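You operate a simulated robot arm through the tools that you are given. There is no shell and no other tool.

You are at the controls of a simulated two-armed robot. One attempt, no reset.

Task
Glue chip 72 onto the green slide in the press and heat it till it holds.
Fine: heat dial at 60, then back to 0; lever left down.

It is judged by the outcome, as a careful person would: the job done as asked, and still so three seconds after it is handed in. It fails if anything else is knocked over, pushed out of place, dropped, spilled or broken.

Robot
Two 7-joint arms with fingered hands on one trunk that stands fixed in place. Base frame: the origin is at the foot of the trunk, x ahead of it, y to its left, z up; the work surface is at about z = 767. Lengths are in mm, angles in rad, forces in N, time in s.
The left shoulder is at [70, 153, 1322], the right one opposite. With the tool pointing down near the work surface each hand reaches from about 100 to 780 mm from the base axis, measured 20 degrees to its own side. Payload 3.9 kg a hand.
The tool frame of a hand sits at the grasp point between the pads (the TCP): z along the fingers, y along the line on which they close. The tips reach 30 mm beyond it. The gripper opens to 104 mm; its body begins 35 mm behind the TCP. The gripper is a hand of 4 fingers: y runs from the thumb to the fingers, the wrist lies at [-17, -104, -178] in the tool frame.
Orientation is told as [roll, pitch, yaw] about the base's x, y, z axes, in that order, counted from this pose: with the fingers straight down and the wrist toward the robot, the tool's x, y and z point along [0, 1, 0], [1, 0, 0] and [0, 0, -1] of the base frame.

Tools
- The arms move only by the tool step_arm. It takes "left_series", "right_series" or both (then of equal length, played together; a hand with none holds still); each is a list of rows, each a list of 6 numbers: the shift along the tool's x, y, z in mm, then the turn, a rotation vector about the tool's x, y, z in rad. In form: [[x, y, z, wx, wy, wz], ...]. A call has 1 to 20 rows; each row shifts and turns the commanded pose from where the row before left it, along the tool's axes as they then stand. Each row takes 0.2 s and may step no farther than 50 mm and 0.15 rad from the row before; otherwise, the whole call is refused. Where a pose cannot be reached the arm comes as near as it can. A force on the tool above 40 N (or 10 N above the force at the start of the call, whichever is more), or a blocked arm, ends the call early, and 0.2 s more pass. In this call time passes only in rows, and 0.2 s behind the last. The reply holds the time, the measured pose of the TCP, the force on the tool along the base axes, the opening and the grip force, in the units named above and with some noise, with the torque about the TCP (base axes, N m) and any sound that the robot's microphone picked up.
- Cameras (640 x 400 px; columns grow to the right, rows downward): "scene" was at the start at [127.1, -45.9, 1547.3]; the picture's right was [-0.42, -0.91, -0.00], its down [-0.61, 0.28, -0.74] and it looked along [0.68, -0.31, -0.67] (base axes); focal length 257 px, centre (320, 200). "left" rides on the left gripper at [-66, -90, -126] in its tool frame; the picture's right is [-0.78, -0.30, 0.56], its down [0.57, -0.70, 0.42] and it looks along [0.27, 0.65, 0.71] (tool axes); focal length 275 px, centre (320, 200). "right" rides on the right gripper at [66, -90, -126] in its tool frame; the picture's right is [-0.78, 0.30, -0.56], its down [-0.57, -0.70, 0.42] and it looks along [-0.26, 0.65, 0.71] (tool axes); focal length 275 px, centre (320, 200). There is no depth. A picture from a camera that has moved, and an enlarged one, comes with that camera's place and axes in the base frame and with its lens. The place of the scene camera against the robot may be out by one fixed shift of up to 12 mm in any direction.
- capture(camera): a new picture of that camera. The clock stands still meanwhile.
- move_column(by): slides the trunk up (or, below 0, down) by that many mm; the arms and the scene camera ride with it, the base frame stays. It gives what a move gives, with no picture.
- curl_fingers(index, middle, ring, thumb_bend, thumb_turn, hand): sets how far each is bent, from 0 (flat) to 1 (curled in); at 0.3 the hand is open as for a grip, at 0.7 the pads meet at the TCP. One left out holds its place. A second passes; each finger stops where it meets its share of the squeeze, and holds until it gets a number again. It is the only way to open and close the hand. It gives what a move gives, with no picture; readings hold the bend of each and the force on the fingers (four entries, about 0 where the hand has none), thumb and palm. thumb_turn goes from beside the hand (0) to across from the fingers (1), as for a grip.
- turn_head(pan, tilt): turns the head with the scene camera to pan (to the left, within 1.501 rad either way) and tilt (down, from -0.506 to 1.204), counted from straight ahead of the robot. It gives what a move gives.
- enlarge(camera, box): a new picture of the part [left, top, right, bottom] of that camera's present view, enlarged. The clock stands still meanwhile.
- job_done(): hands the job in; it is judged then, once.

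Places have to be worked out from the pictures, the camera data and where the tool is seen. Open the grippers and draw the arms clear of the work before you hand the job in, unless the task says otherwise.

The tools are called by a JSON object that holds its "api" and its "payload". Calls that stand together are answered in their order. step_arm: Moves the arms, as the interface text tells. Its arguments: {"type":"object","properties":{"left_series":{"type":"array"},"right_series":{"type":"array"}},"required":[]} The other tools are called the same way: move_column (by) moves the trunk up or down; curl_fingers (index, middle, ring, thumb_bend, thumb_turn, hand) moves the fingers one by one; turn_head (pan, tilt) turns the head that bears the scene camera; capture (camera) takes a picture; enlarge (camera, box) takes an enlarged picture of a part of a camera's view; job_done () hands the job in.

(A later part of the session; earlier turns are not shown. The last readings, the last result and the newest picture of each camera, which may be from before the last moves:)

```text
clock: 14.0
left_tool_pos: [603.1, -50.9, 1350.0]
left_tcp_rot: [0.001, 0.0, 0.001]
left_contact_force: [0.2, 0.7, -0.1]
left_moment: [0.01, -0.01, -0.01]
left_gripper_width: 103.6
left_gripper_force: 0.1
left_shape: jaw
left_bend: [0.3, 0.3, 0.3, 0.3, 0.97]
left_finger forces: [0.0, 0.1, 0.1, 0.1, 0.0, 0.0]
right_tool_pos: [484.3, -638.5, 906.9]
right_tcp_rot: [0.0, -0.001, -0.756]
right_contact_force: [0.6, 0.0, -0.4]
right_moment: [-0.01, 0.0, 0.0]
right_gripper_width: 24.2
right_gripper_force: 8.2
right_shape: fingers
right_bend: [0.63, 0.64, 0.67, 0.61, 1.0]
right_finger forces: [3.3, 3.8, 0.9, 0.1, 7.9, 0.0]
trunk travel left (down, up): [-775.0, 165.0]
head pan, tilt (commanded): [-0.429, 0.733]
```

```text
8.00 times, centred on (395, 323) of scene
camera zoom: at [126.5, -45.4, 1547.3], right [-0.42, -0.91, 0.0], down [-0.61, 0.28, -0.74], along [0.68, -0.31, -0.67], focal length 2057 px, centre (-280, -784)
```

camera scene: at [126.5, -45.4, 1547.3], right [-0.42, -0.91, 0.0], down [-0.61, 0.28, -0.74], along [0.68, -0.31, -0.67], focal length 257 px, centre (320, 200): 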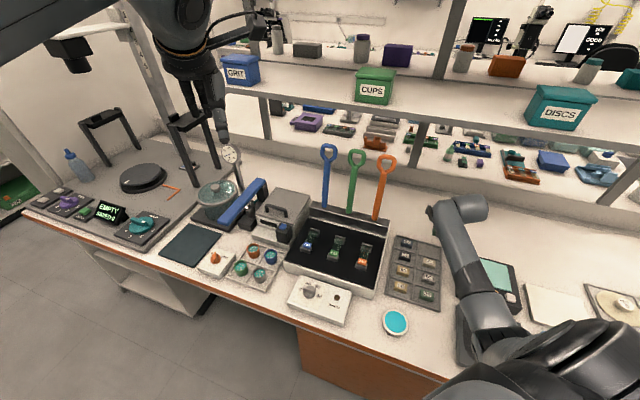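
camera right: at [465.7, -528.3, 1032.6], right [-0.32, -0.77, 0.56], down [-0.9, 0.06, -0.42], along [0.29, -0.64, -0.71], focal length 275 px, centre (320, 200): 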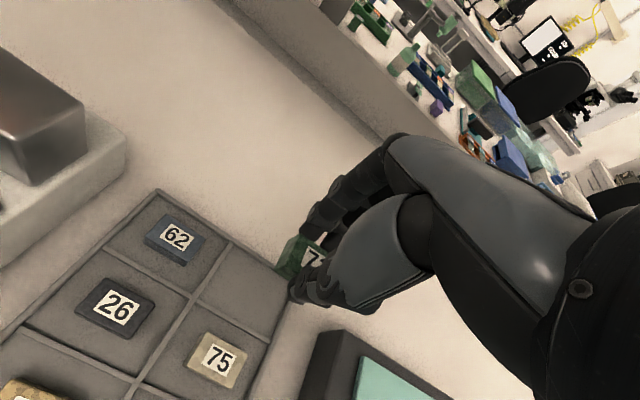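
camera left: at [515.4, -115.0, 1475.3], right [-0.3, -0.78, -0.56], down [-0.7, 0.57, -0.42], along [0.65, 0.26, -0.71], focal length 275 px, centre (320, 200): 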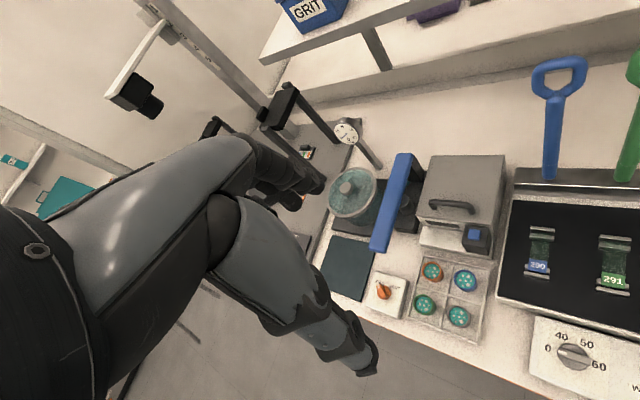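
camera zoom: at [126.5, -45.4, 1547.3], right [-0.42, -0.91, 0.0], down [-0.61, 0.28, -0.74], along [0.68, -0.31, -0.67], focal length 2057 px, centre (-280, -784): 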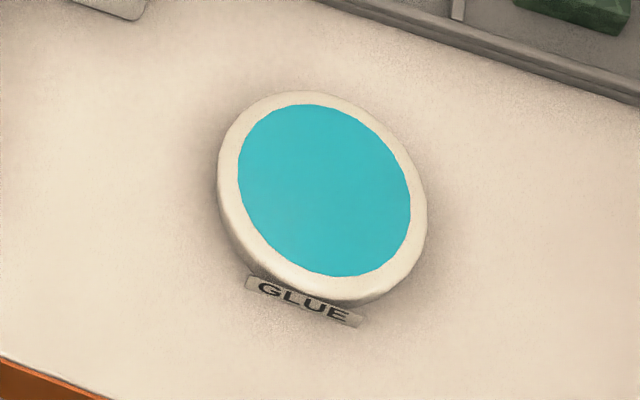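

The dish's glue pool is about 65 mm wide and centred near (325, -368), with the glue almost level with the rim. I carry the chip at height to above the dish and look.

{"api": "step_arm", "payload": {"right_series": [[10, -30, 0, 0, 0, 0], [11, -38, 0, 0, 0, 0], [11, -39, 0, 0, 0, 0], [11, -39, 0, 0, 0, 0], [11, -39, 0, 0, 0, 0], [11, -39, 0, 0, 0, 0], [11, -39, 0, 0, 0, 0], [11, -38, 0, 0, 0, 0]]}}

{"api": "capture", "payload": {"camera": "right"}}

{"api": "enlarge", "payload": {"camera": "right", "box": [180, 200, 340, 360]}}

{"api": "enlarge", "payload": {"camera": "scene", "box": [340, 250, 460, 370]}}

```text
clock: 15.9
left_tool_pos: [603.3, -50.5, 1350.5]
left_tcp_rot: [0.001, 0.0, 0.001]
left_contact_force: [0.2, -0.4, -0.4]
left_moment: [0.01, 0.03, 0.02]
left_gripper_width: 103.6
left_gripper_force: 0.1
left_shape: jaw
left_bend: [0.3, 0.3, 0.3, 0.3, 0.97]
left_finger forces: [0.1, 0.1, 0.0, 0.1, 0.1, 0.0]
right_tool_pos: [342.6, -408.1, 936.0]
right_tcp_rot: [-0.125, -0.104, -0.649]
right_contact_force: [1.3, 0.0, 0.0]
right_moment: [-0.01, 0.0, -0.01]
right_gripper_width: 24.3
right_gripper_force: 8.2
right_shape: fingers
right_bend: [0.64, 0.64, 0.67, 0.61, 1.0]
right_finger forces: [3.4, 3.8, 0.5, 0.0, 7.7, 0.0]
trunk travel left (down, up): [-775.0, 165.0]
head pan, tilt (commanded): [-0.429, 0.733]
stopped in row 8 (right hand): the arm was blocked; the commanded pose is now the measured one
```

```text
taken
camera right: at [310.8, -282.1, 1042.6], right [-0.24, -0.69, 0.68], down [-0.9, -0.1, -0.42], along [0.36, -0.71, -0.6], focal length 275 px, centre (320, 200)
```

right: 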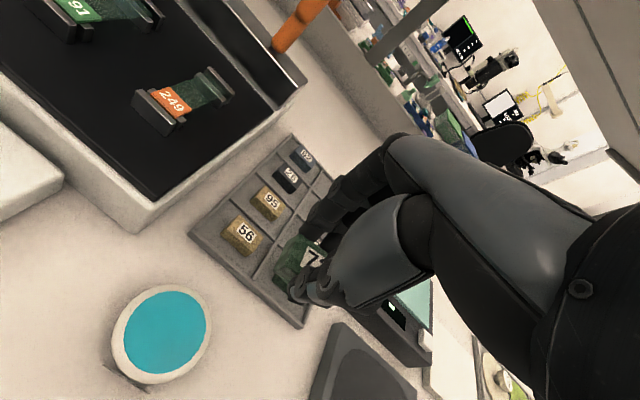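

```text
2.50 times, centred on (260, 280) of right
camera zoom: at [310.8, -282.1, 1042.6], right [-0.24, -0.69, 0.68], down [-0.9, -0.1, -0.42], along [0.36, -0.71, -0.6], focal length 688 px, centre (470, 0)
```

zoom: 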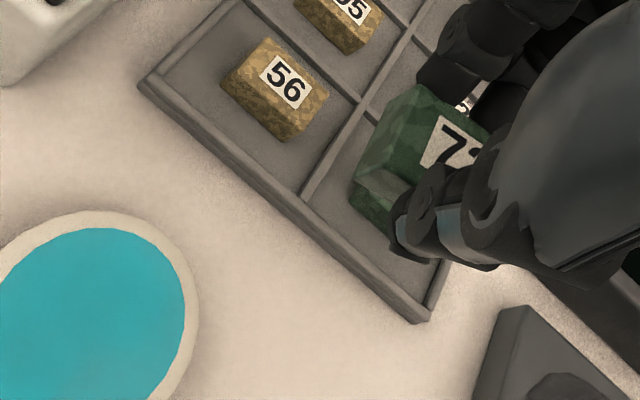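

```text
3.33 times, centred on (400, 310) of scene
camera zoom: at [126.2, -46.3, 1547.4], right [-0.42, -0.91, 0.0], down [-0.61, 0.28, -0.74], along [0.68, -0.31, -0.67], focal length 857 px, centre (53, -167)
```

zoom: 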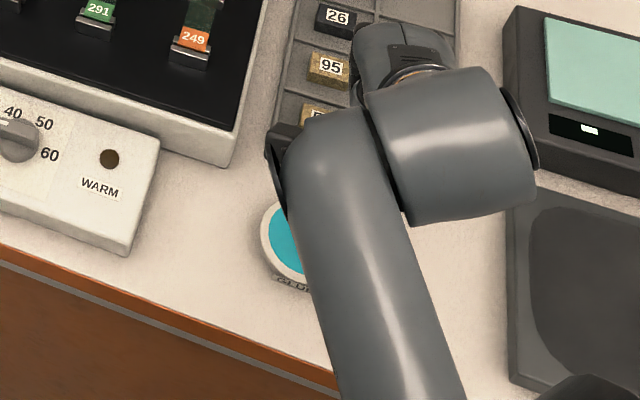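

The arm ran into a joint limit: at this yaw the spot above the dish cannot be reached, and the hand tilted a little (rot -0.125, -0.104, -0.649). I back off along the tool's y, level the hand again and turn it towards yaw 0, where this area was reachable earlier.

{"api": "step_arm", "payload": {"right_series": [[0, 25, 0, 0, 0, 0], [0, 35, 0, 0, 0, 0], [0, 0, 0, 0.0522, 0.0624, 0], [0, 0, 0, 0.0522, 0.0624, 0], [0, 0, 0, 0, 0, -0.12], [0, 0, 0, 0, 0, -0.13], [0, 0, 0, 0, 0, -0.13], [0, 0, 0, 0, 0, -0.13], [0, 0, 0, 0, 0, -0.13]]}}

{"api": "capture", "payload": {"camera": "right"}}

```text
clock: 17.9
left_tool_pos: [604.0, -50.9, 1349.8]
left_tcp_rot: [-0.002, 0.0, -0.001]
left_contact_force: [-0.2, 0.6, 0.7]
left_moment: [0.01, -0.01, -0.02]
left_gripper_width: 103.6
left_gripper_force: 0.0
left_shape: jaw
left_bend: [0.3, 0.3, 0.3, 0.3, 0.97]
left_finger forces: [0.0, 0.1, 0.0, 0.0, 0.0, 0.0]
right_tool_pos: [389.3, -444.4, 941.4]
right_tcp_rot: [0.002, -0.001, -0.014]
right_contact_force: [-0.8, 0.1, -1.4]
right_moment: [0.02, -0.01, -0.01]
right_gripper_width: 24.1
right_gripper_force: 7.5
right_shape: fingers
right_bend: [0.64, 0.64, 0.67, 0.61, 1.0]
right_finger forces: [3.6, 3.7, 0.5, 0.0, 7.5, 0.0]
trunk travel left (down, up): [-775.0, 165.0]
head pan, tilt (commanded): [-0.429, 0.733]
```

```text
taken
camera right: at [301.7, -376.8, 1067.5], right [0.28, -0.78, 0.56], down [-0.71, -0.56, -0.43], along [0.65, -0.27, -0.71], focal length 275 px, centre (320, 200)
```

right: 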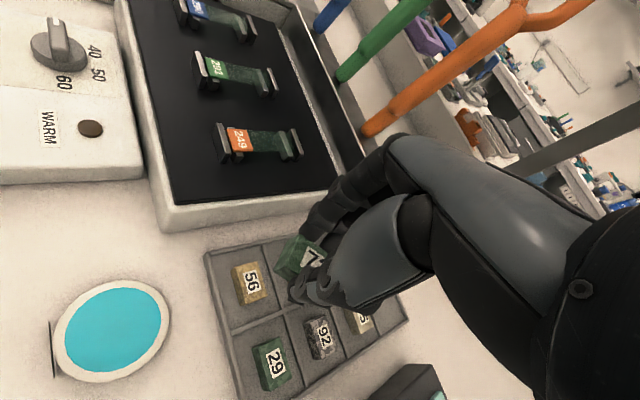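

The hand is level again at yaw ≈ 0 and the chip is still firmly held. The pool centre from this view is (322, -367), matching the rest; I move over it and come down to about z 860.

{"api": "step_arm", "payload": {"right_series": [[26, -22, 0, 0, 0, 0], [27, -22, 0, 0, 0, 0], [26.5, -22, 10, 0, 0, 0], [0, 0, 30, 0, 0, 0], [0, 0, 30, 0, 0, 0], [0, 0, 11, 0, 0, 0]]}}

{"api": "capture", "payload": {"camera": "right"}}

{"api": "enlarge", "payload": {"camera": "scene", "box": [340, 260, 450, 370]}}

```text
clock: 19.3
left_tool_pos: [604.3, -49.7, 1349.9]
left_tcp_rot: [-0.002, 0.0, 0.0]
left_contact_force: [-0.3, 0.5, -0.2]
left_moment: [-0.02, 0.0, 0.01]
left_gripper_width: 103.8
left_gripper_force: 0.1
left_shape: jaw
left_bend: [0.3, 0.3, 0.3, 0.3, 0.97]
left_finger forces: [0.1, 0.1, 0.0, 0.1, 0.1, 0.0]
right_tool_pos: [327.5, -363.6, 861.5]
right_tcp_rot: [0.0, -0.002, -0.016]
right_contact_force: [0.0, -1.0, -0.2]
right_moment: [0.01, -0.03, 0.03]
right_gripper_width: 24.3
right_gripper_force: 8.1
right_shape: fingers
right_bend: [0.64, 0.64, 0.68, 0.61, 1.0]
right_finger forces: [3.5, 3.7, 0.6, 0.1, 7.4, 0.0]
trunk travel left (down, up): [-775.0, 165.0]
head pan, tilt (commanded): [-0.429, 0.733]
```

```text
taken
camera right: at [238.1, -295.8, 987.1], right [0.28, -0.78, 0.56], down [-0.71, -0.56, -0.43], along [0.65, -0.27, -0.71], focal length 275 px, centre (320, 200)
```

right: 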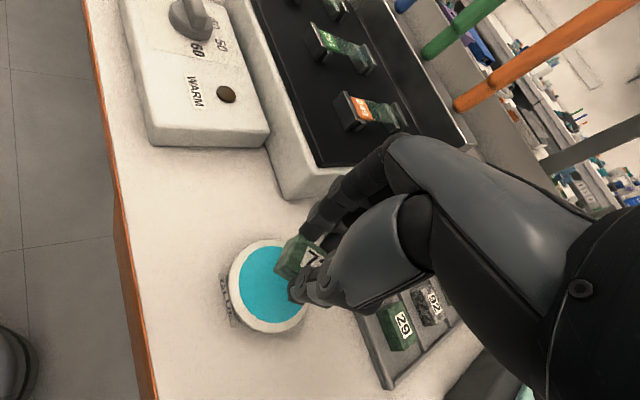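

```text
3.64 times, centred on (395, 315) of scene
camera zoom: at [126.8, -45.2, 1547.4], right [-0.42, -0.91, 0.0], down [-0.61, 0.28, -0.74], along [0.68, -0.31, -0.67], focal length 935 px, centre (47, -218)
```

zoom: 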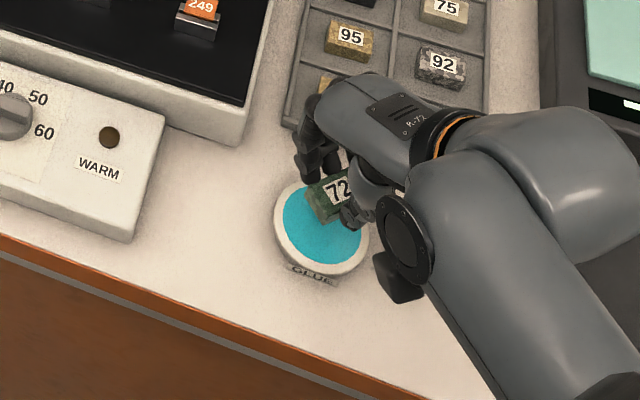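

The dish lies straight below the held chip, as the rim at the left of the picture confirms. I lower gently to TCP z ≈ 814, which should put the chip's underside at the glue surface.

{"api": "step_arm", "payload": {"right_series": [[0, 0, 18, 0, 0, 0], [0, 0, 15, 0, 0, 0], [0, 0, 8, 0, 0, 0], [0, 0, 4, 0, 0, 0], [0, 0, 2, 0, 0, 0]]}}

{"api": "enlarge", "payload": {"camera": "right", "box": [200, 200, 360, 360]}}

{"api": "enlarge", "payload": {"camera": "scene", "box": [365, 280, 425, 340]}}

```text
clock: 20.5
left_tool_pos: [603.1, -49.8, 1350.2]
left_tcp_rot: [0.001, 0.001, 0.001]
left_contact_force: [-1.6, -0.6, 0.9]
left_moment: [-0.01, -0.01, -0.01]
left_gripper_width: 103.7
left_gripper_force: 0.1
left_shape: jaw
left_bend: [0.3, 0.3, 0.3, 0.3, 0.97]
left_finger forces: [0.0, 0.0, 0.1, 0.1, 0.0, 0.0]
right_tool_pos: [326.5, -361.8, 816.0]
right_tcp_rot: [0.001, -0.004, -0.016]
right_contact_force: [-0.2, -0.6, 6.2]
right_moment: [-0.04, 0.07, -0.02]
right_gripper_width: 24.0
right_gripper_force: 8.7
right_shape: fingers
right_bend: [0.64, 0.64, 0.68, 0.61, 1.0]
right_finger forces: [3.6, 4.1, 1.0, 0.1, 8.2, 0.1]
trunk travel left (down, up): [-775.0, 165.0]
head pan, tilt (commanded): [-0.429, 0.733]
```

```text
2.50 times, centred on (280, 280) of right
camera zoom: at [237.4, -294.6, 941.3], right [0.28, -0.78, 0.56], down [-0.71, -0.56, -0.43], along [0.65, -0.28, -0.71], focal length 688 px, centre (420, 0)
```

zoom: 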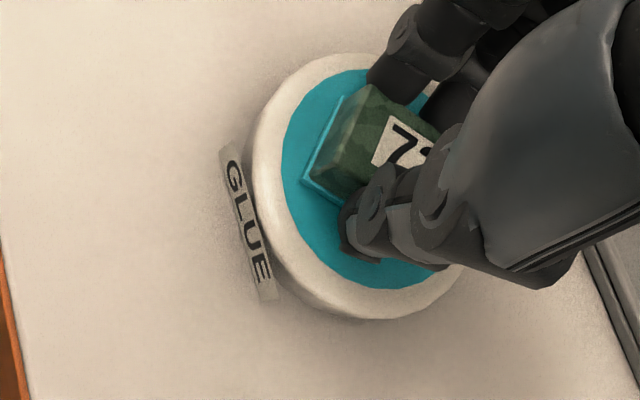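

```text
6.67 times, centred on (395, 310) of scene
camera zoom: at [125.9, -44.8, 1547.6], right [-0.42, -0.91, 0.0], down [-0.61, 0.28, -0.74], along [0.68, -0.31, -0.67], focal length 1714 px, centre (-180, -533)
```

zoom: 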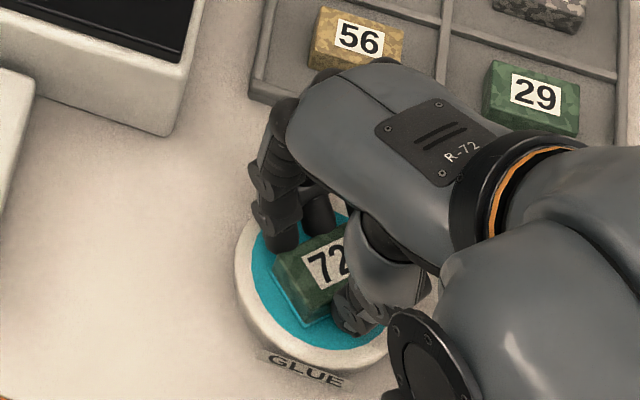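

The chip is in contact (6 N upward) and a bright cyan layer of glue shows round its underside. I lift straight up and check that the glue came along.

{"api": "step_arm", "payload": {"right_series": [[0, 0, -4, 0, 0, 0], [0, 0, -10, 0, 0, 0], [0, 0, -30, 0, 0, 0], [0, 0, -40, 0, 0, 0], [0, 0, -40, 0, 0, 0]]}}

{"api": "enlarge", "payload": {"camera": "right", "box": [200, 200, 360, 360]}}

{"api": "enlarge", "payload": {"camera": "scene", "box": [350, 240, 430, 340]}}

```text
clock: 21.7
left_tool_pos: [603.9, -49.6, 1349.5]
left_tcp_rot: [-0.001, 0.001, -0.001]
left_contact_force: [0.5, 0.6, 0.0]
left_moment: [0.0, 0.01, -0.01]
left_gripper_width: 104.0
left_gripper_force: 0.2
left_shape: jaw
left_bend: [0.3, 0.3, 0.3, 0.3, 0.97]
left_finger forces: [0.0, 0.0, 0.0, 0.0, 0.0, 0.0]
right_tool_pos: [326.2, -361.8, 938.5]
right_tcp_rot: [0.001, -0.001, -0.015]
right_contact_force: [-0.6, 0.3, -0.9]
right_moment: [0.0, 0.0, -0.02]
right_gripper_width: 24.0
right_gripper_force: 7.7
right_shape: fingers
right_bend: [0.64, 0.64, 0.68, 0.61, 1.0]
right_finger forces: [3.6, 3.8, 0.4, 0.0, 7.8, 0.1]
trunk travel left (down, up): [-775.0, 165.0]
head pan, tilt (commanded): [-0.429, 0.733]
```

```text
2.50 times, centred on (280, 280) of right
camera zoom: at [236.6, -295.1, 1064.1], right [0.28, -0.78, 0.56], down [-0.71, -0.56, -0.43], along [0.64, -0.27, -0.71], focal length 688 px, centre (420, 0)
```

zoom: 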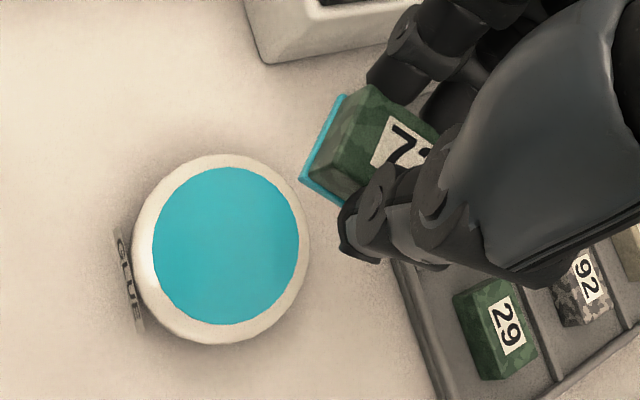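

```text
4.00 times, centred on (390, 290) of scene
camera zoom: at [126.7, -45.7, 1547.3], right [-0.42, -0.91, 0.0], down [-0.61, 0.28, -0.74], along [0.68, -0.31, -0.67], focal length 1028 px, centre (40, -160)
```

zoom: 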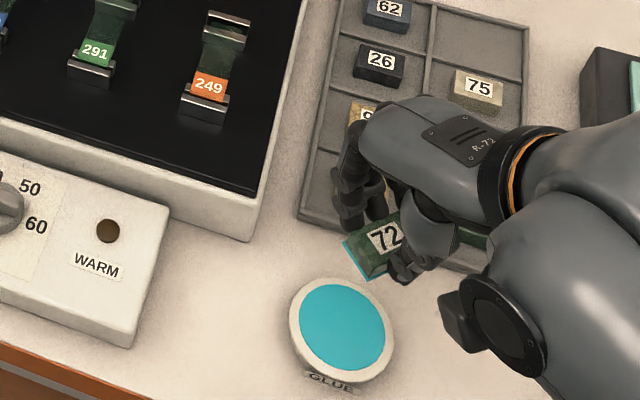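

The chip's underside now carries a full layer of cyan glue. I carry it over the green slide at safe height (TCP about (597, -312, 960)) and turn to yaw +45°, so its long side runs along the glass.

{"api": "step_arm", "payload": {"right_series": [[7.7, 30, -5, 0, 0, 0], [7.7, 40, -5, 0, 0, 0], [7.7, 40, -4, 0, 0, 0], [7.7, 40, -4, 0, 0, 0], [7.7, 40, -4, 0, 0, 0], [7.7, 40, 0, 0, 0, 0], [7.7, 40, 0, 0, 0, 0], [0, 0, 0, 0, 0, -0.13], [0, 0, 0, 0, 0, -0.13], [0, 0, 0, 0, 0, -0.135], [0, 0, 0, 0, 0, -0.135], [0, 0, 0, 0, 0, -0.135], [0, 0, 0, 0, 0, -0.135]]}}

{"api": "capture", "payload": {"camera": "right"}}

{"api": "capture", "payload": {"camera": "scene"}}

{"api": "capture", "payload": {"camera": "left"}}

```text
clock: 24.5
left_tool_pos: [604.6, -49.5, 1349.4]
left_tcp_rot: [-0.001, 0.003, 0.002]
left_contact_force: [0.0, -0.3, 0.9]
left_moment: [-0.01, -0.01, 0.0]
left_gripper_width: 104.0
left_gripper_force: 0.1
left_shape: jaw
left_bend: [0.3, 0.3, 0.3, 0.3, 0.97]
left_finger forces: [0.0, 0.0, 0.1, 0.1, 0.1, 0.0]
right_tool_pos: [596.4, -314.8, 960.1]
right_tcp_rot: [0.0, -0.002, 0.786]
right_contact_force: [-0.2, 0.5, -0.1]
right_moment: [-0.01, 0.01, -0.03]
right_gripper_width: 24.2
right_gripper_force: 7.8
right_shape: fingers
right_bend: [0.64, 0.64, 0.68, 0.61, 1.0]
right_finger forces: [3.7, 3.8, 0.6, 0.0, 7.6, 0.0]
trunk travel left (down, up): [-775.0, 165.0]
head pan, tilt (commanded): [-0.429, 0.733]
```

```text
taken
camera right: at [487.7, -330.4, 1085.5], right [0.76, -0.34, 0.56], down [-0.09, -0.9, -0.43], along [0.65, 0.27, -0.71], focal length 275 px, centre (320, 200)
```

right: 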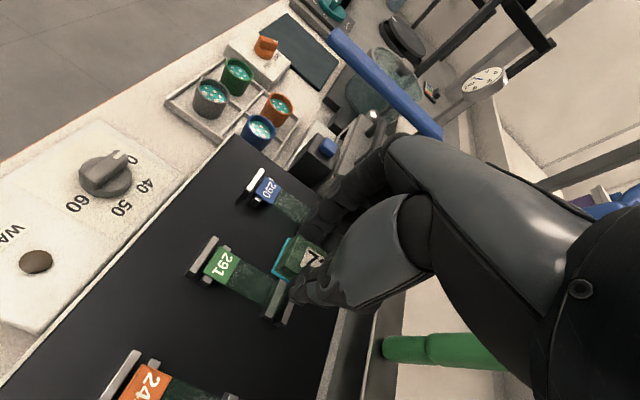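

```text
taken
camera scene: at [128.1, -45.8, 1547.2], right [-0.42, -0.91, 0.0], down [-0.61, 0.28, -0.74], along [0.68, -0.31, -0.67], focal length 257 px, centre (320, 200)
```

scene: 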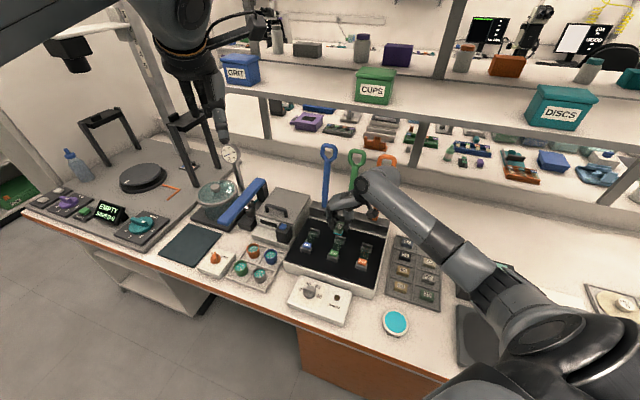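

```text
taken
camera left: at [515.7, -116.6, 1474.9], right [-0.3, -0.78, -0.56], down [-0.7, 0.57, -0.42], along [0.65, 0.27, -0.71], focal length 275 px, centre (320, 200)
```

left: 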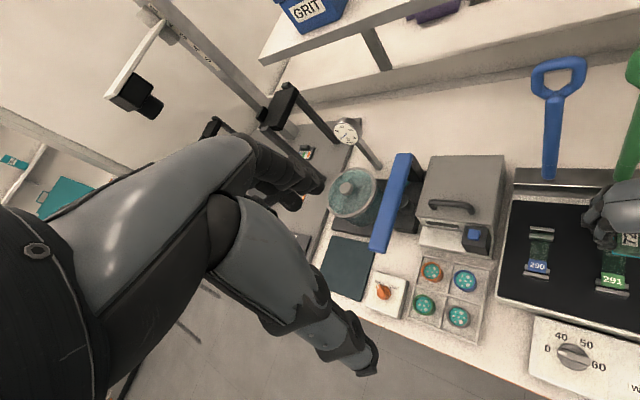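

The right camera now sees the green slide just beside the held chip. I enlarge it to measure the slide against the chip in the same picture.

{"api": "enlarge", "payload": {"camera": "right", "box": [180, 220, 340, 340]}}

{"api": "enlarge", "payload": {"camera": "left", "box": [570, 180, 640, 300]}}

```text
3.33 times, centred on (260, 280) of right
camera zoom: at [487.7, -330.4, 1085.5], right [0.76, -0.34, 0.56], down [-0.09, -0.9, -0.43], along [0.65, 0.27, -0.71], focal length 918 px, centre (520, -67)
```

zoom: 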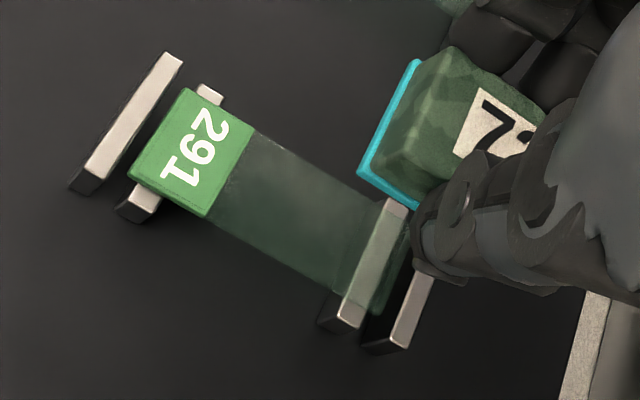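

```text
3.33 times, centred on (605, 240) of left
camera zoom: at [515.7, -116.6, 1474.9], right [-0.3, -0.78, -0.56], down [-0.7, 0.57, -0.42], along [0.65, 0.27, -0.71], focal length 918 px, centre (-630, 67)
```

zoom: 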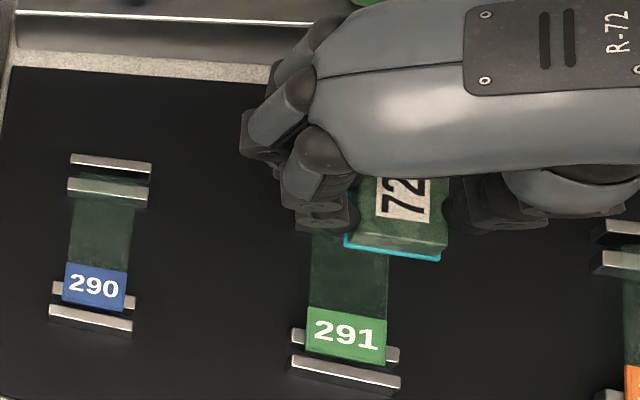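

Measured in the tool frame, the free glass is centred at about x -1, y 0 and the chip at x -3.5, y -1, so they nearly line up already. I shift 2.5 mm and lower to z ≈ 905, then measure once more.

{"api": "step_arm", "payload": {"right_series": [[2.5, 1, 10, 0, 0, 0], [0, 0, 25, 0, 0, 0], [0, 0, 15, 0, 0, 0], [0, 0, 5, 0, 0, 0]]}}

{"api": "enlarge", "payload": {"camera": "right", "box": [180, 220, 340, 340]}}

{"api": "enlarge", "payload": {"camera": "left", "box": [570, 200, 640, 300]}}

{"api": "enlarge", "payload": {"camera": "scene", "box": [310, 190, 390, 280]}}

```text
clock: 25.5
left_tool_pos: [604.8, -49.8, 1349.1]
left_tcp_rot: [0.001, 0.0, 0.0]
left_contact_force: [-0.5, 0.6, 0.0]
left_moment: [-0.01, -0.02, 0.02]
left_gripper_width: 103.9
left_gripper_force: 0.1
left_shape: jaw
left_bend: [0.3, 0.3, 0.3, 0.3, 0.97]
left_finger forces: [0.0, 0.1, 0.0, 0.1, 0.0, 0.0]
right_tool_pos: [595.3, -311.1, 905.6]
right_tcp_rot: [0.002, -0.002, 0.782]
right_contact_force: [0.5, -0.4, 0.1]
right_moment: [0.02, 0.03, 0.01]
right_gripper_width: 24.1
right_gripper_force: 7.2
right_shape: fingers
right_bend: [0.64, 0.64, 0.68, 0.61, 1.0]
right_finger forces: [3.6, 3.8, 0.6, 0.0, 7.7, 0.1]
trunk travel left (down, up): [-775.0, 165.0]
head pan, tilt (commanded): [-0.429, 0.733]
```

```text
3.33 times, centred on (260, 280) of right
camera zoom: at [485.9, -326.9, 1031.4], right [0.76, -0.34, 0.56], down [-0.09, -0.9, -0.43], along [0.65, 0.27, -0.71], focal length 918 px, centre (520, -67)
```

zoom: 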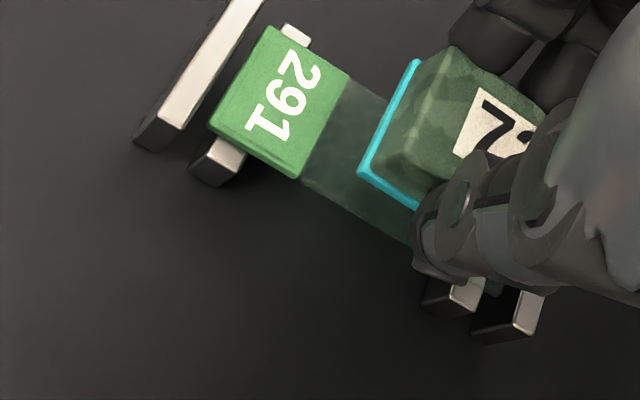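

```text
4.00 times, centred on (605, 250) of left
camera zoom: at [514.8, -116.6, 1475.3], right [-0.3, -0.78, -0.56], down [-0.7, 0.57, -0.42], along [0.65, 0.27, -0.71], focal length 1101 px, centre (-820, 0)
```

zoom: 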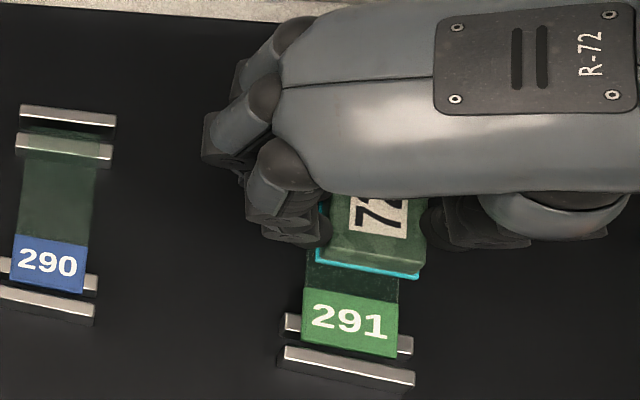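

```text
4.44 times, centred on (350, 235) of scene
camera zoom: at [127.1, -45.8, 1547.3], right [-0.42, -0.91, 0.0], down [-0.61, 0.28, -0.74], along [0.68, -0.31, -0.67], focal length 1143 px, centre (187, 44)
```

zoom: 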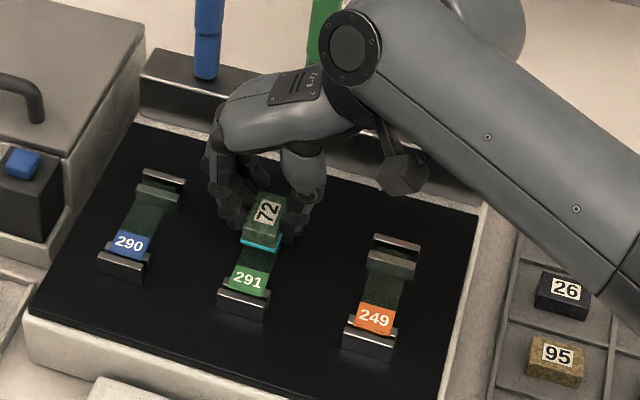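

The chip lies within the free glass with 5–8 mm margin at each end; sideways it is about 1.5 mm off. I correct that and lower gently to about z 886, watching the force.

{"api": "step_arm", "payload": {"right_series": [[0, 1.5, 6, 0, 0, 0], [0, 0, 6, 0, 0, 0], [0, 0, 4, 0, 0, 0], [0, 0, 2, 0, 0, 0], [0, 0, 1.5, 0, 0, 0]]}}

{"api": "enlarge", "payload": {"camera": "right", "box": [180, 220, 340, 340]}}

{"api": "enlarge", "payload": {"camera": "scene", "box": [320, 210, 380, 270]}}

```text
clock: 26.7
left_tool_pos: [604.1, -50.4, 1349.9]
left_tcp_rot: [0.0, -0.001, 0.0]
left_contact_force: [-0.1, 0.6, 0.3]
left_moment: [0.02, -0.01, -0.03]
left_gripper_width: 103.5
left_gripper_force: 0.1
left_shape: jaw
left_bend: [0.3, 0.3, 0.3, 0.3, 0.97]
left_finger forces: [0.0, 0.1, 0.1, 0.0, 0.1, 0.1]
right_tool_pos: [596.5, -310.0, 888.6]
right_tcp_rot: [-0.001, -0.001, 0.783]
right_contact_force: [-0.7, 1.1, 1.9]
right_moment: [-0.04, 0.01, 0.01]
right_gripper_width: 24.1
right_gripper_force: 8.0
right_shape: fingers
right_bend: [0.64, 0.64, 0.68, 0.61, 1.0]
right_finger forces: [3.7, 3.8, 0.7, 0.0, 7.8, 0.0]
trunk travel left (down, up): [-775.0, 165.0]
head pan, tilt (commanded): [-0.429, 0.733]
```

```text
3.33 times, centred on (260, 280) of right
camera zoom: at [486.7, -326.4, 1013.1], right [0.76, -0.34, 0.56], down [-0.09, -0.9, -0.43], along [0.65, 0.27, -0.71], focal length 918 px, centre (520, -67)
```

zoom: 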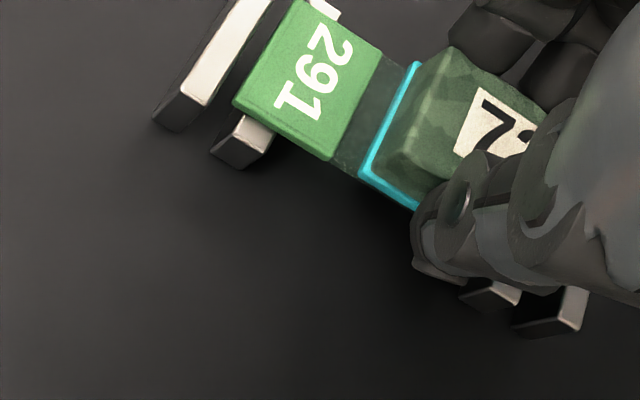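

```text
6.67 times, centred on (350, 240) of scene
camera zoom: at [126.5, -45.3, 1547.4], right [-0.42, -0.91, 0.0], down [-0.61, 0.28, -0.74], along [0.68, -0.31, -0.67], focal length 1714 px, centre (120, -67)
```

zoom: 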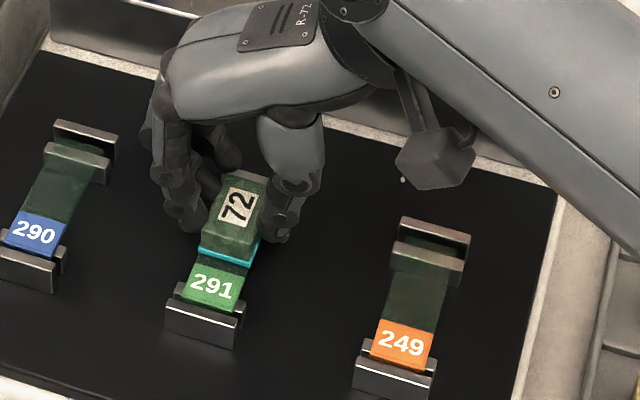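

Contact seems to be just beginning (1.9 N at z 888.6). I press down another 1 mm to seat the chip.

{"api": "step_arm", "payload": {"right_series": [[0, 0, 1, 0, 0, 0]]}}

```text
clock: 27.1
left_tool_pos: [602.9, -49.3, 1350.9]
left_tcp_rot: [-0.002, -0.001, 0.0]
left_contact_force: [0.0, 0.3, 0.3]
left_moment: [0.01, -0.03, 0.03]
left_gripper_width: 103.8
left_gripper_force: 0.2
left_shape: jaw
left_bend: [0.3, 0.3, 0.3, 0.3, 0.97]
left_finger forces: [0.1, 0.0, 0.1, 0.0, 0.0, 0.0]
right_tool_pos: [596.6, -309.8, 887.3]
right_tcp_rot: [0.0, -0.003, 0.783]
right_contact_force: [0.1, 0.2, 4.8]
right_moment: [-0.05, 0.02, -0.01]
right_gripper_width: 24.1
right_gripper_force: 8.7
right_shape: fingers
right_bend: [0.64, 0.64, 0.68, 0.61, 1.0]
right_finger forces: [3.7, 4.0, 1.2, 0.0, 8.2, 0.1]
trunk travel left (down, up): [-775.0, 165.0]
head pan, tilt (commanded): [-0.429, 0.733]
```

4.8 N upward: the chip is seated on the glass. I open the fingers a little way to let go.

{"api": "curl_fingers", "payload": {"hand": "right", "index": 0.55, "middle": 0.55, "ring": 0.55, "thumb_bend": 0.53}}

{"api": "enlarge", "payload": {"camera": "right", "box": [180, 220, 340, 340]}}

{"api": "enlarge", "payload": {"camera": "scene", "box": [320, 210, 380, 270]}}

```text
clock: 28.1
left_tool_pos: [605.3, -50.1, 1349.7]
left_tcp_rot: [-0.001, 0.0, -0.001]
left_contact_force: [0.4, 0.0, 0.1]
left_moment: [0.0, 0.0, -0.05]
left_gripper_width: 103.9
left_gripper_force: 0.1
left_shape: jaw
left_bend: [0.3, 0.3, 0.3, 0.3, 0.97]
left_finger forces: [0.0, 0.1, 0.0, 0.0, 0.0, 0.0]
right_tool_pos: [596.5, -310.1, 885.7]
right_tcp_rot: [-0.001, -0.002, 0.783]
right_contact_force: [1.0, 0.3, -0.5]
right_moment: [0.01, 0.0, 0.03]
right_gripper_width: 42.6
right_gripper_force: 0.0
right_shape: fingers
right_bend: [0.55, 0.55, 0.55, 0.53, 1.0]
right_finger forces: [0.1, 0.1, 0.0, 0.0, 0.1, 0.0]
trunk travel left (down, up): [-775.0, 165.0]
head pan, tilt (commanded): [-0.429, 0.733]
```

```text
3.33 times, centred on (260, 280) of right
camera zoom: at [487.0, -326.5, 1011.3], right [0.76, -0.34, 0.56], down [-0.09, -0.9, -0.43], along [0.65, 0.27, -0.71], focal length 918 px, centre (520, -67)
```

zoom: 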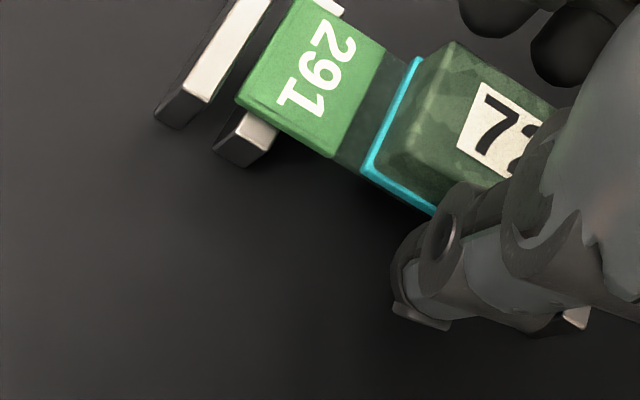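

```text
6.67 times, centred on (350, 240) of scene
camera zoom: at [127.3, -45.9, 1547.3], right [-0.42, -0.91, 0.0], down [-0.61, 0.28, -0.74], along [0.68, -0.31, -0.67], focal length 1714 px, centre (120, -67)
```

zoom: 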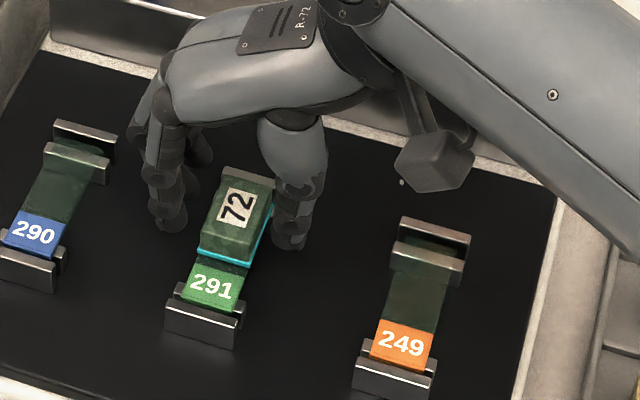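

The chip rests on the glass, in line with the slide, and the hand is free of it. I raise the hand straight up and check the result.

{"api": "step_arm", "payload": {"right_series": [[0, 0, -5, 0, 0, 0], [0, 0, -15, 0, 0, 0], [0, 0, -30, 0, 0, 0], [0, 0, -40, 0, 0, 0], [0, 0, -40, 0, 0, 0]]}}

{"api": "capture", "payload": {"camera": "right"}}

{"api": "enlarge", "payload": {"camera": "scene", "box": [315, 210, 375, 280]}}

{"api": "enlarge", "payload": {"camera": "left", "box": [560, 180, 640, 300]}}

```text
clock: 29.3
left_tool_pos: [603.7, -50.0, 1348.8]
left_tcp_rot: [-0.001, 0.0, 0.001]
left_contact_force: [0.8, -0.3, 0.1]
left_moment: [0.01, 0.04, 0.0]
left_gripper_width: 104.0
left_gripper_force: 0.1
left_shape: jaw
left_bend: [0.3, 0.3, 0.3, 0.3, 0.97]
left_finger forces: [0.1, 0.0, 0.0, 0.0, 0.0, 0.0]
right_tool_pos: [594.1, -308.1, 1015.9]
right_tcp_rot: [-0.002, -0.003, 0.784]
right_contact_force: [-0.2, 0.1, -0.5]
right_moment: [0.01, 0.01, 0.0]
right_gripper_width: 42.9
right_gripper_force: 0.1
right_shape: fingers
right_bend: [0.55, 0.55, 0.55, 0.53, 1.0]
right_finger forces: [0.1, 0.0, 0.0, 0.1, 0.0, 0.1]
trunk travel left (down, up): [-775.0, 165.0]
head pan, tilt (commanded): [-0.429, 0.733]
```

```text
taken
camera right: at [484.5, -324.7, 1141.9], right [0.76, -0.34, 0.56], down [-0.09, -0.9, -0.43], along [0.65, 0.27, -0.71], focal length 275 px, centre (320, 200)
```

right: 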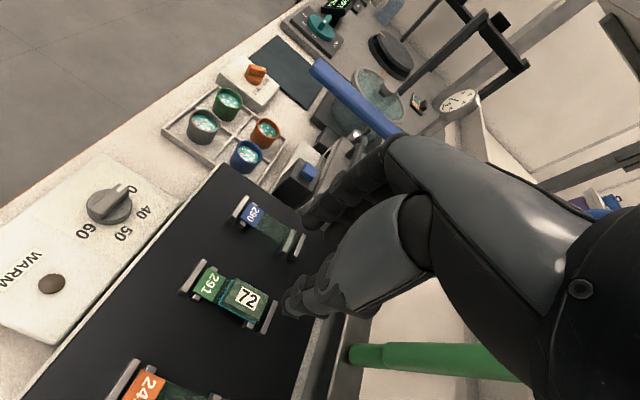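

```text
5.71 times, centred on (345, 245) of scene
camera zoom: at [126.5, -45.5, 1547.3], right [-0.42, -0.91, 0.0], down [-0.61, 0.28, -0.74], along [0.68, -0.31, -0.67], focal length 1469 px, centre (177, -57)
```

zoom: 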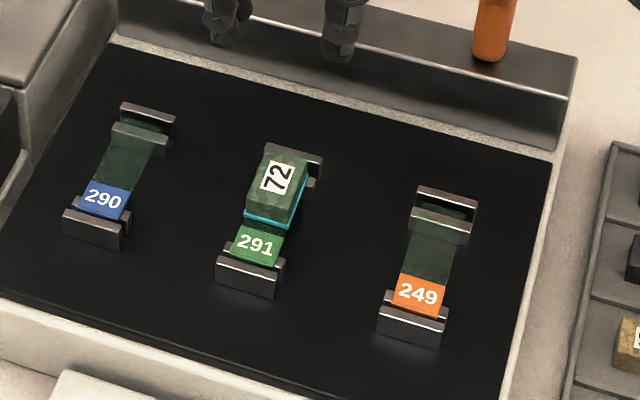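

```text
3.33 times, centred on (600, 240) of left
camera zoom: at [514.2, -116.4, 1475.5], right [-0.3, -0.78, -0.56], down [-0.7, 0.57, -0.42], along [0.65, 0.27, -0.71], focal length 918 px, centre (-613, 67)
```

zoom: 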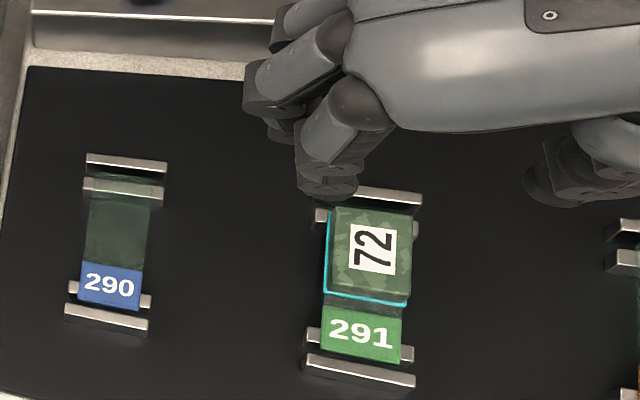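

Chip 72 sits square on the green slide with glue visible under it. Now the lever: I study the green lever and what stands behind it before touching it.

{"api": "enlarge", "payload": {"camera": "scene", "box": [240, 80, 480, 240]}}

{"api": "capture", "payload": {"camera": "left"}}

{"api": "turn_head", "payload": {"pan": -0.55, "tilt": 0.55}}

{"api": "capture", "payload": {"camera": "scene"}}

```text
2.50 times, centred on (360, 160) of scene
camera zoom: at [126.5, -45.5, 1547.3], right [-0.42, -0.91, 0.0], down [-0.61, 0.28, -0.74], along [0.68, -0.31, -0.67], focal length 643 px, centre (220, 300)
```

zoom: 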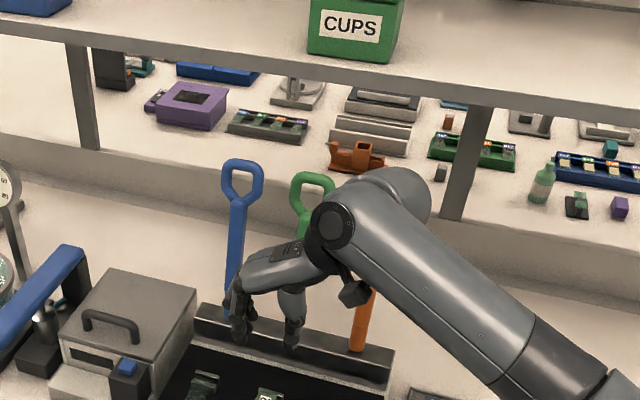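

```text
taken
camera left: at [514.2, -116.4, 1475.5], right [-0.3, -0.78, -0.56], down [-0.7, 0.57, -0.42], along [0.65, 0.27, -0.71], focal length 275 px, centre (320, 200)
```

left: 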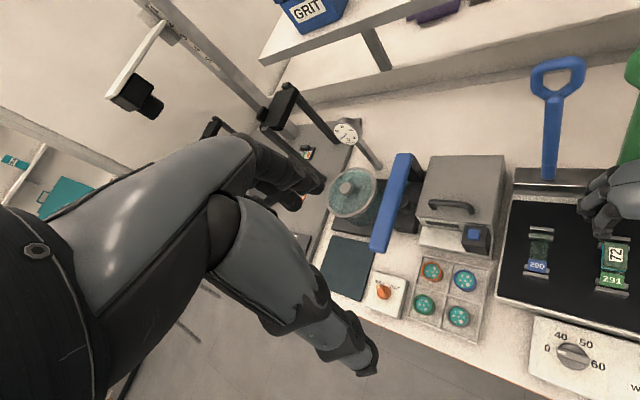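

```text
clock: 30.0
left_tool_pos: [605.2, -50.4, 1350.0]
left_tcp_rot: [0.0, 0.001, 0.001]
left_contact_force: [0.5, -0.3, 0.8]
left_moment: [0.01, -0.02, 0.0]
left_gripper_width: 103.8
left_gripper_force: 0.0
left_shape: jaw
left_bend: [0.3, 0.3, 0.3, 0.3, 0.97]
left_finger forces: [0.0, 0.0, 0.0, 0.1, 0.1, 0.1]
right_tool_pos: [594.8, -309.2, 1015.8]
right_tcp_rot: [0.0, -0.002, 0.783]
right_contact_force: [0.6, 0.1, -0.2]
right_moment: [-0.03, -0.02, 0.01]
right_gripper_width: 42.7
right_gripper_force: 0.1
right_shape: fingers
right_bend: [0.55, 0.55, 0.55, 0.53, 1.0]
right_finger forces: [0.0, 0.0, 0.0, 0.0, 0.1, 0.0]
trunk travel left (down, up): [-775.0, 165.0]
head pan, tilt (commanded): [-0.55, 0.55]
```

```text
taken
camera scene: at [127.6, -57.9, 1563.2], right [-0.52, -0.85, 0.0], down [-0.45, 0.27, -0.85], along [0.73, -0.45, -0.52], focal length 257 px, centre (320, 200)
```

scene: 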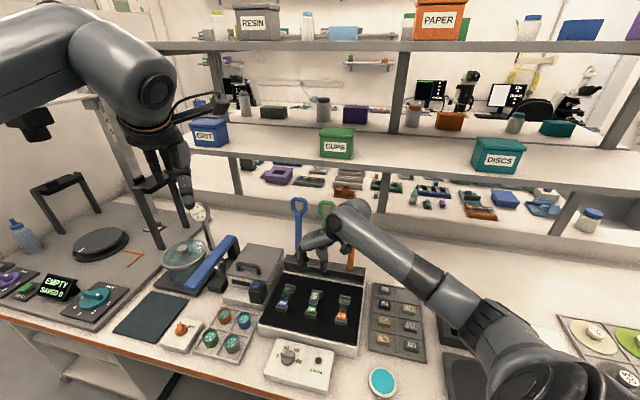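

Behind the levers there is about 300 mm of free bench, so a hand can go behind the green lever. I plan to close the hand, bring the tips behind the loop from above and push it forward and down; first I rise, turn to yaw 0 and close the fingers.

{"api": "step_arm", "payload": {"right_series": [[0, 0, -40, 0, 0, 0], [0, 0, -45, 0, 0, 0], [0, 0, -50, 0, 0, 0], [0, 0, -50, 0, 0, 0], [0, 0, 0, 0, 0, 0.13], [0, 0, 0, 0, 0, 0.13], [0, 0, 0, 0, 0, 0.13], [0, 0, 0, 0, 0, 0.13], [0, 0, 0, 0, 0, 0.13], [0, 0, 0, 0, 0, 0.13]]}}

{"api": "curl_fingers", "payload": {"hand": "right", "index": 0.7, "middle": 0.7, "ring": 0.7, "thumb_bend": 0.7}}

{"api": "capture", "payload": {"camera": "right"}}

{"api": "capture", "payload": {"camera": "scene"}}

```text
clock: 32.2
left_tool_pos: [604.0, -50.2, 1349.9]
left_tcp_rot: [0.001, -0.001, 0.0]
left_contact_force: [0.0, -0.5, 0.2]
left_moment: [-0.01, 0.03, 0.02]
left_gripper_width: 103.8
left_gripper_force: 0.1
left_shape: jaw
left_bend: [0.3, 0.3, 0.3, 0.3, 0.97]
left_finger forces: [0.0, 0.0, 0.0, 0.0, 0.0, 0.1]
right_tool_pos: [596.0, -309.8, 1200.9]
right_tcp_rot: [0.001, -0.002, 0.002]
right_contact_force: [0.1, 0.3, -0.8]
right_moment: [0.0, 0.01, 0.01]
right_gripper_width: 42.8
right_gripper_force: 0.1
right_shape: fingers
right_bend: [0.55, 0.55, 0.55, 0.53, 1.0]
right_finger forces: [0.1, 0.1, 0.1, 0.0, 0.0, 0.1]
trunk travel left (down, up): [-775.0, 165.0]
head pan, tilt (commanded): [-0.55, 0.55]
```

```text
clock: 33.2
left_tool_pos: [604.2, -51.3, 1349.6]
left_tcp_rot: [0.0, 0.0, 0.0]
left_contact_force: [0.3, -0.6, -0.4]
left_moment: [-0.03, 0.01, 0.0]
left_gripper_width: 103.7
left_gripper_force: 0.2
left_shape: jaw
left_bend: [0.3, 0.3, 0.3, 0.3, 0.97]
left_finger forces: [0.0, 0.1, 0.0, 0.0, 0.1, 0.0]
right_tool_pos: [596.5, -310.3, 1201.1]
right_tcp_rot: [0.002, -0.002, 0.003]
right_contact_force: [-0.5, 0.2, 0.4]
right_moment: [0.04, 0.0, -0.01]
right_gripper_width: 3.9
right_gripper_force: 0.0
right_shape: fingers
right_bend: [0.7, 0.7, 0.7, 0.7, 1.0]
right_finger forces: [0.0, 0.0, 0.0, 0.0, 0.0, 0.0]
trunk travel left (down, up): [-775.0, 165.0]
head pan, tilt (commanded): [-0.55, 0.55]
```

```text
taken
camera right: at [506.8, -244.5, 1326.0], right [0.3, -0.78, 0.56], down [-0.7, -0.57, -0.43], along [0.65, -0.26, -0.71], focal length 275 px, centre (320, 200)
```

right: 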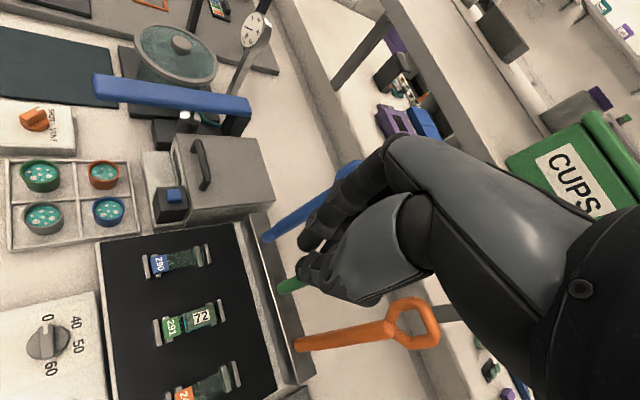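

```text
taken
camera scene: at [127.6, -58.1, 1563.3], right [-0.52, -0.85, 0.0], down [-0.45, 0.27, -0.85], along [0.73, -0.45, -0.52], focal length 257 px, centre (320, 200)
```

scene: 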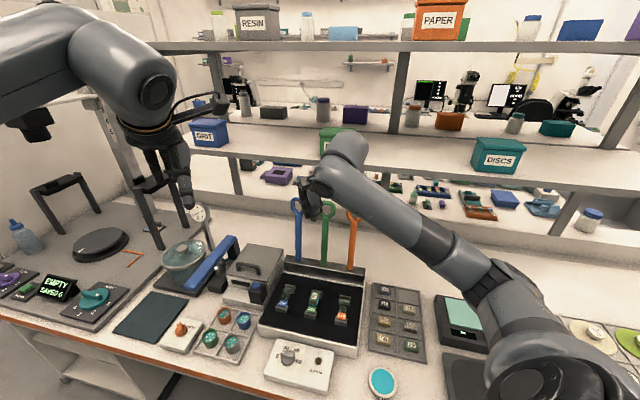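

The twin orange lever gives the geometry in this view: base near f = 790 (z ≈ 855), loop centre near f = 811 (z ≈ 1095), top at z ≈ 1122, leaning slightly back. I pass above the green loop with the closed hand to a point behind it, at z 1200.

{"api": "step_arm", "payload": {"right_series": [[-33, 30, 0, 0, 0, 0], [-33, 30, 0, 0, 0, 0], [-33, 30, 0, 0, 0, 0], [-33, 31, 0, 0, 0, 0], [-33, 31, 0, 0, 0, 0]]}}

{"api": "capture", "payload": {"camera": "right"}}

{"api": "enlarge", "payload": {"camera": "scene", "box": [260, 120, 420, 280]}}

{"api": "capture", "payload": {"camera": "left"}}

```text
clock: 34.3
left_tool_pos: [600.3, -45.1, 1351.0]
left_tcp_rot: [-0.003, -0.003, 0.001]
left_contact_force: [0.1, -0.3, -0.3]
left_moment: [-0.01, 0.05, 0.0]
left_gripper_width: 103.8
left_gripper_force: 0.0
left_shape: jaw
left_bend: [0.3, 0.3, 0.3, 0.3, 0.97]
left_finger forces: [0.0, 0.0, 0.0, 0.1, 0.0, 0.0]
right_tool_pos: [713.7, -426.8, 1205.2]
right_tcp_rot: [0.006, 0.002, 0.024]
right_contact_force: [-9.3, 10.1, 4.8]
right_moment: [-0.34, -0.32, 0.01]
right_gripper_width: 3.8
right_gripper_force: 6.6
right_shape: fingers
right_bend: [0.7, 0.7, 0.7, 0.7, 1.0]
right_finger forces: [0.0, 0.0, 13.8, 0.1, 0.0, 0.0]
trunk travel left (down, up): [-775.0, 165.0]
head pan, tilt (commanded): [-0.55, 0.55]
stopped in row 5 (right hand): the force on the tool passed its limit at 73 N (the readings are from after the stop); the commanded pose is now the measured one
```

```text
taken
camera right: at [623.0, -362.7, 1331.0], right [0.32, -0.77, 0.55], down [-0.69, -0.59, -0.43], along [0.65, -0.24, -0.72], focal length 275 px, centre (320, 200)
```

right: 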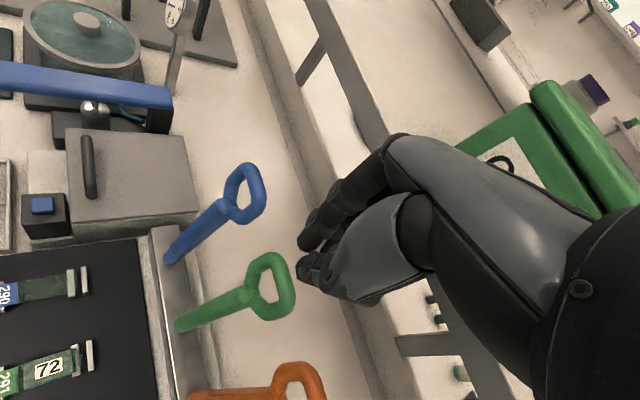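

```text
2.50 times, centred on (340, 200) of scene
camera zoom: at [122.3, -52.1, 1564.0], right [-0.52, -0.85, 0.0], down [-0.44, 0.27, -0.86], along [0.73, -0.45, -0.52], focal length 643 px, centre (270, 200)
```

zoom: 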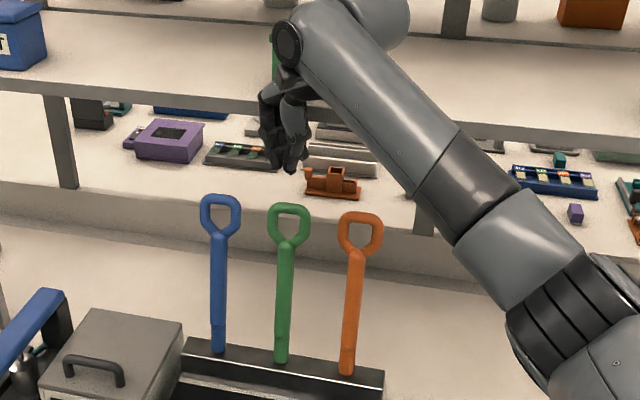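

```text
taken
camera left: at [510.0, -110.6, 1477.5], right [-0.29, -0.78, -0.56], down [-0.7, 0.57, -0.43], along [0.65, 0.26, -0.71], focal length 275 px, centre (320, 200)
```

left: 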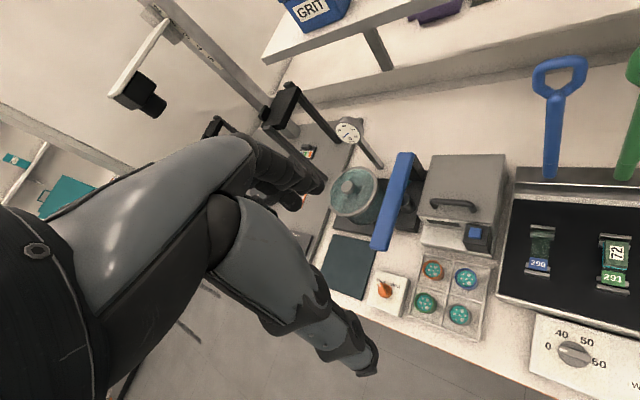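

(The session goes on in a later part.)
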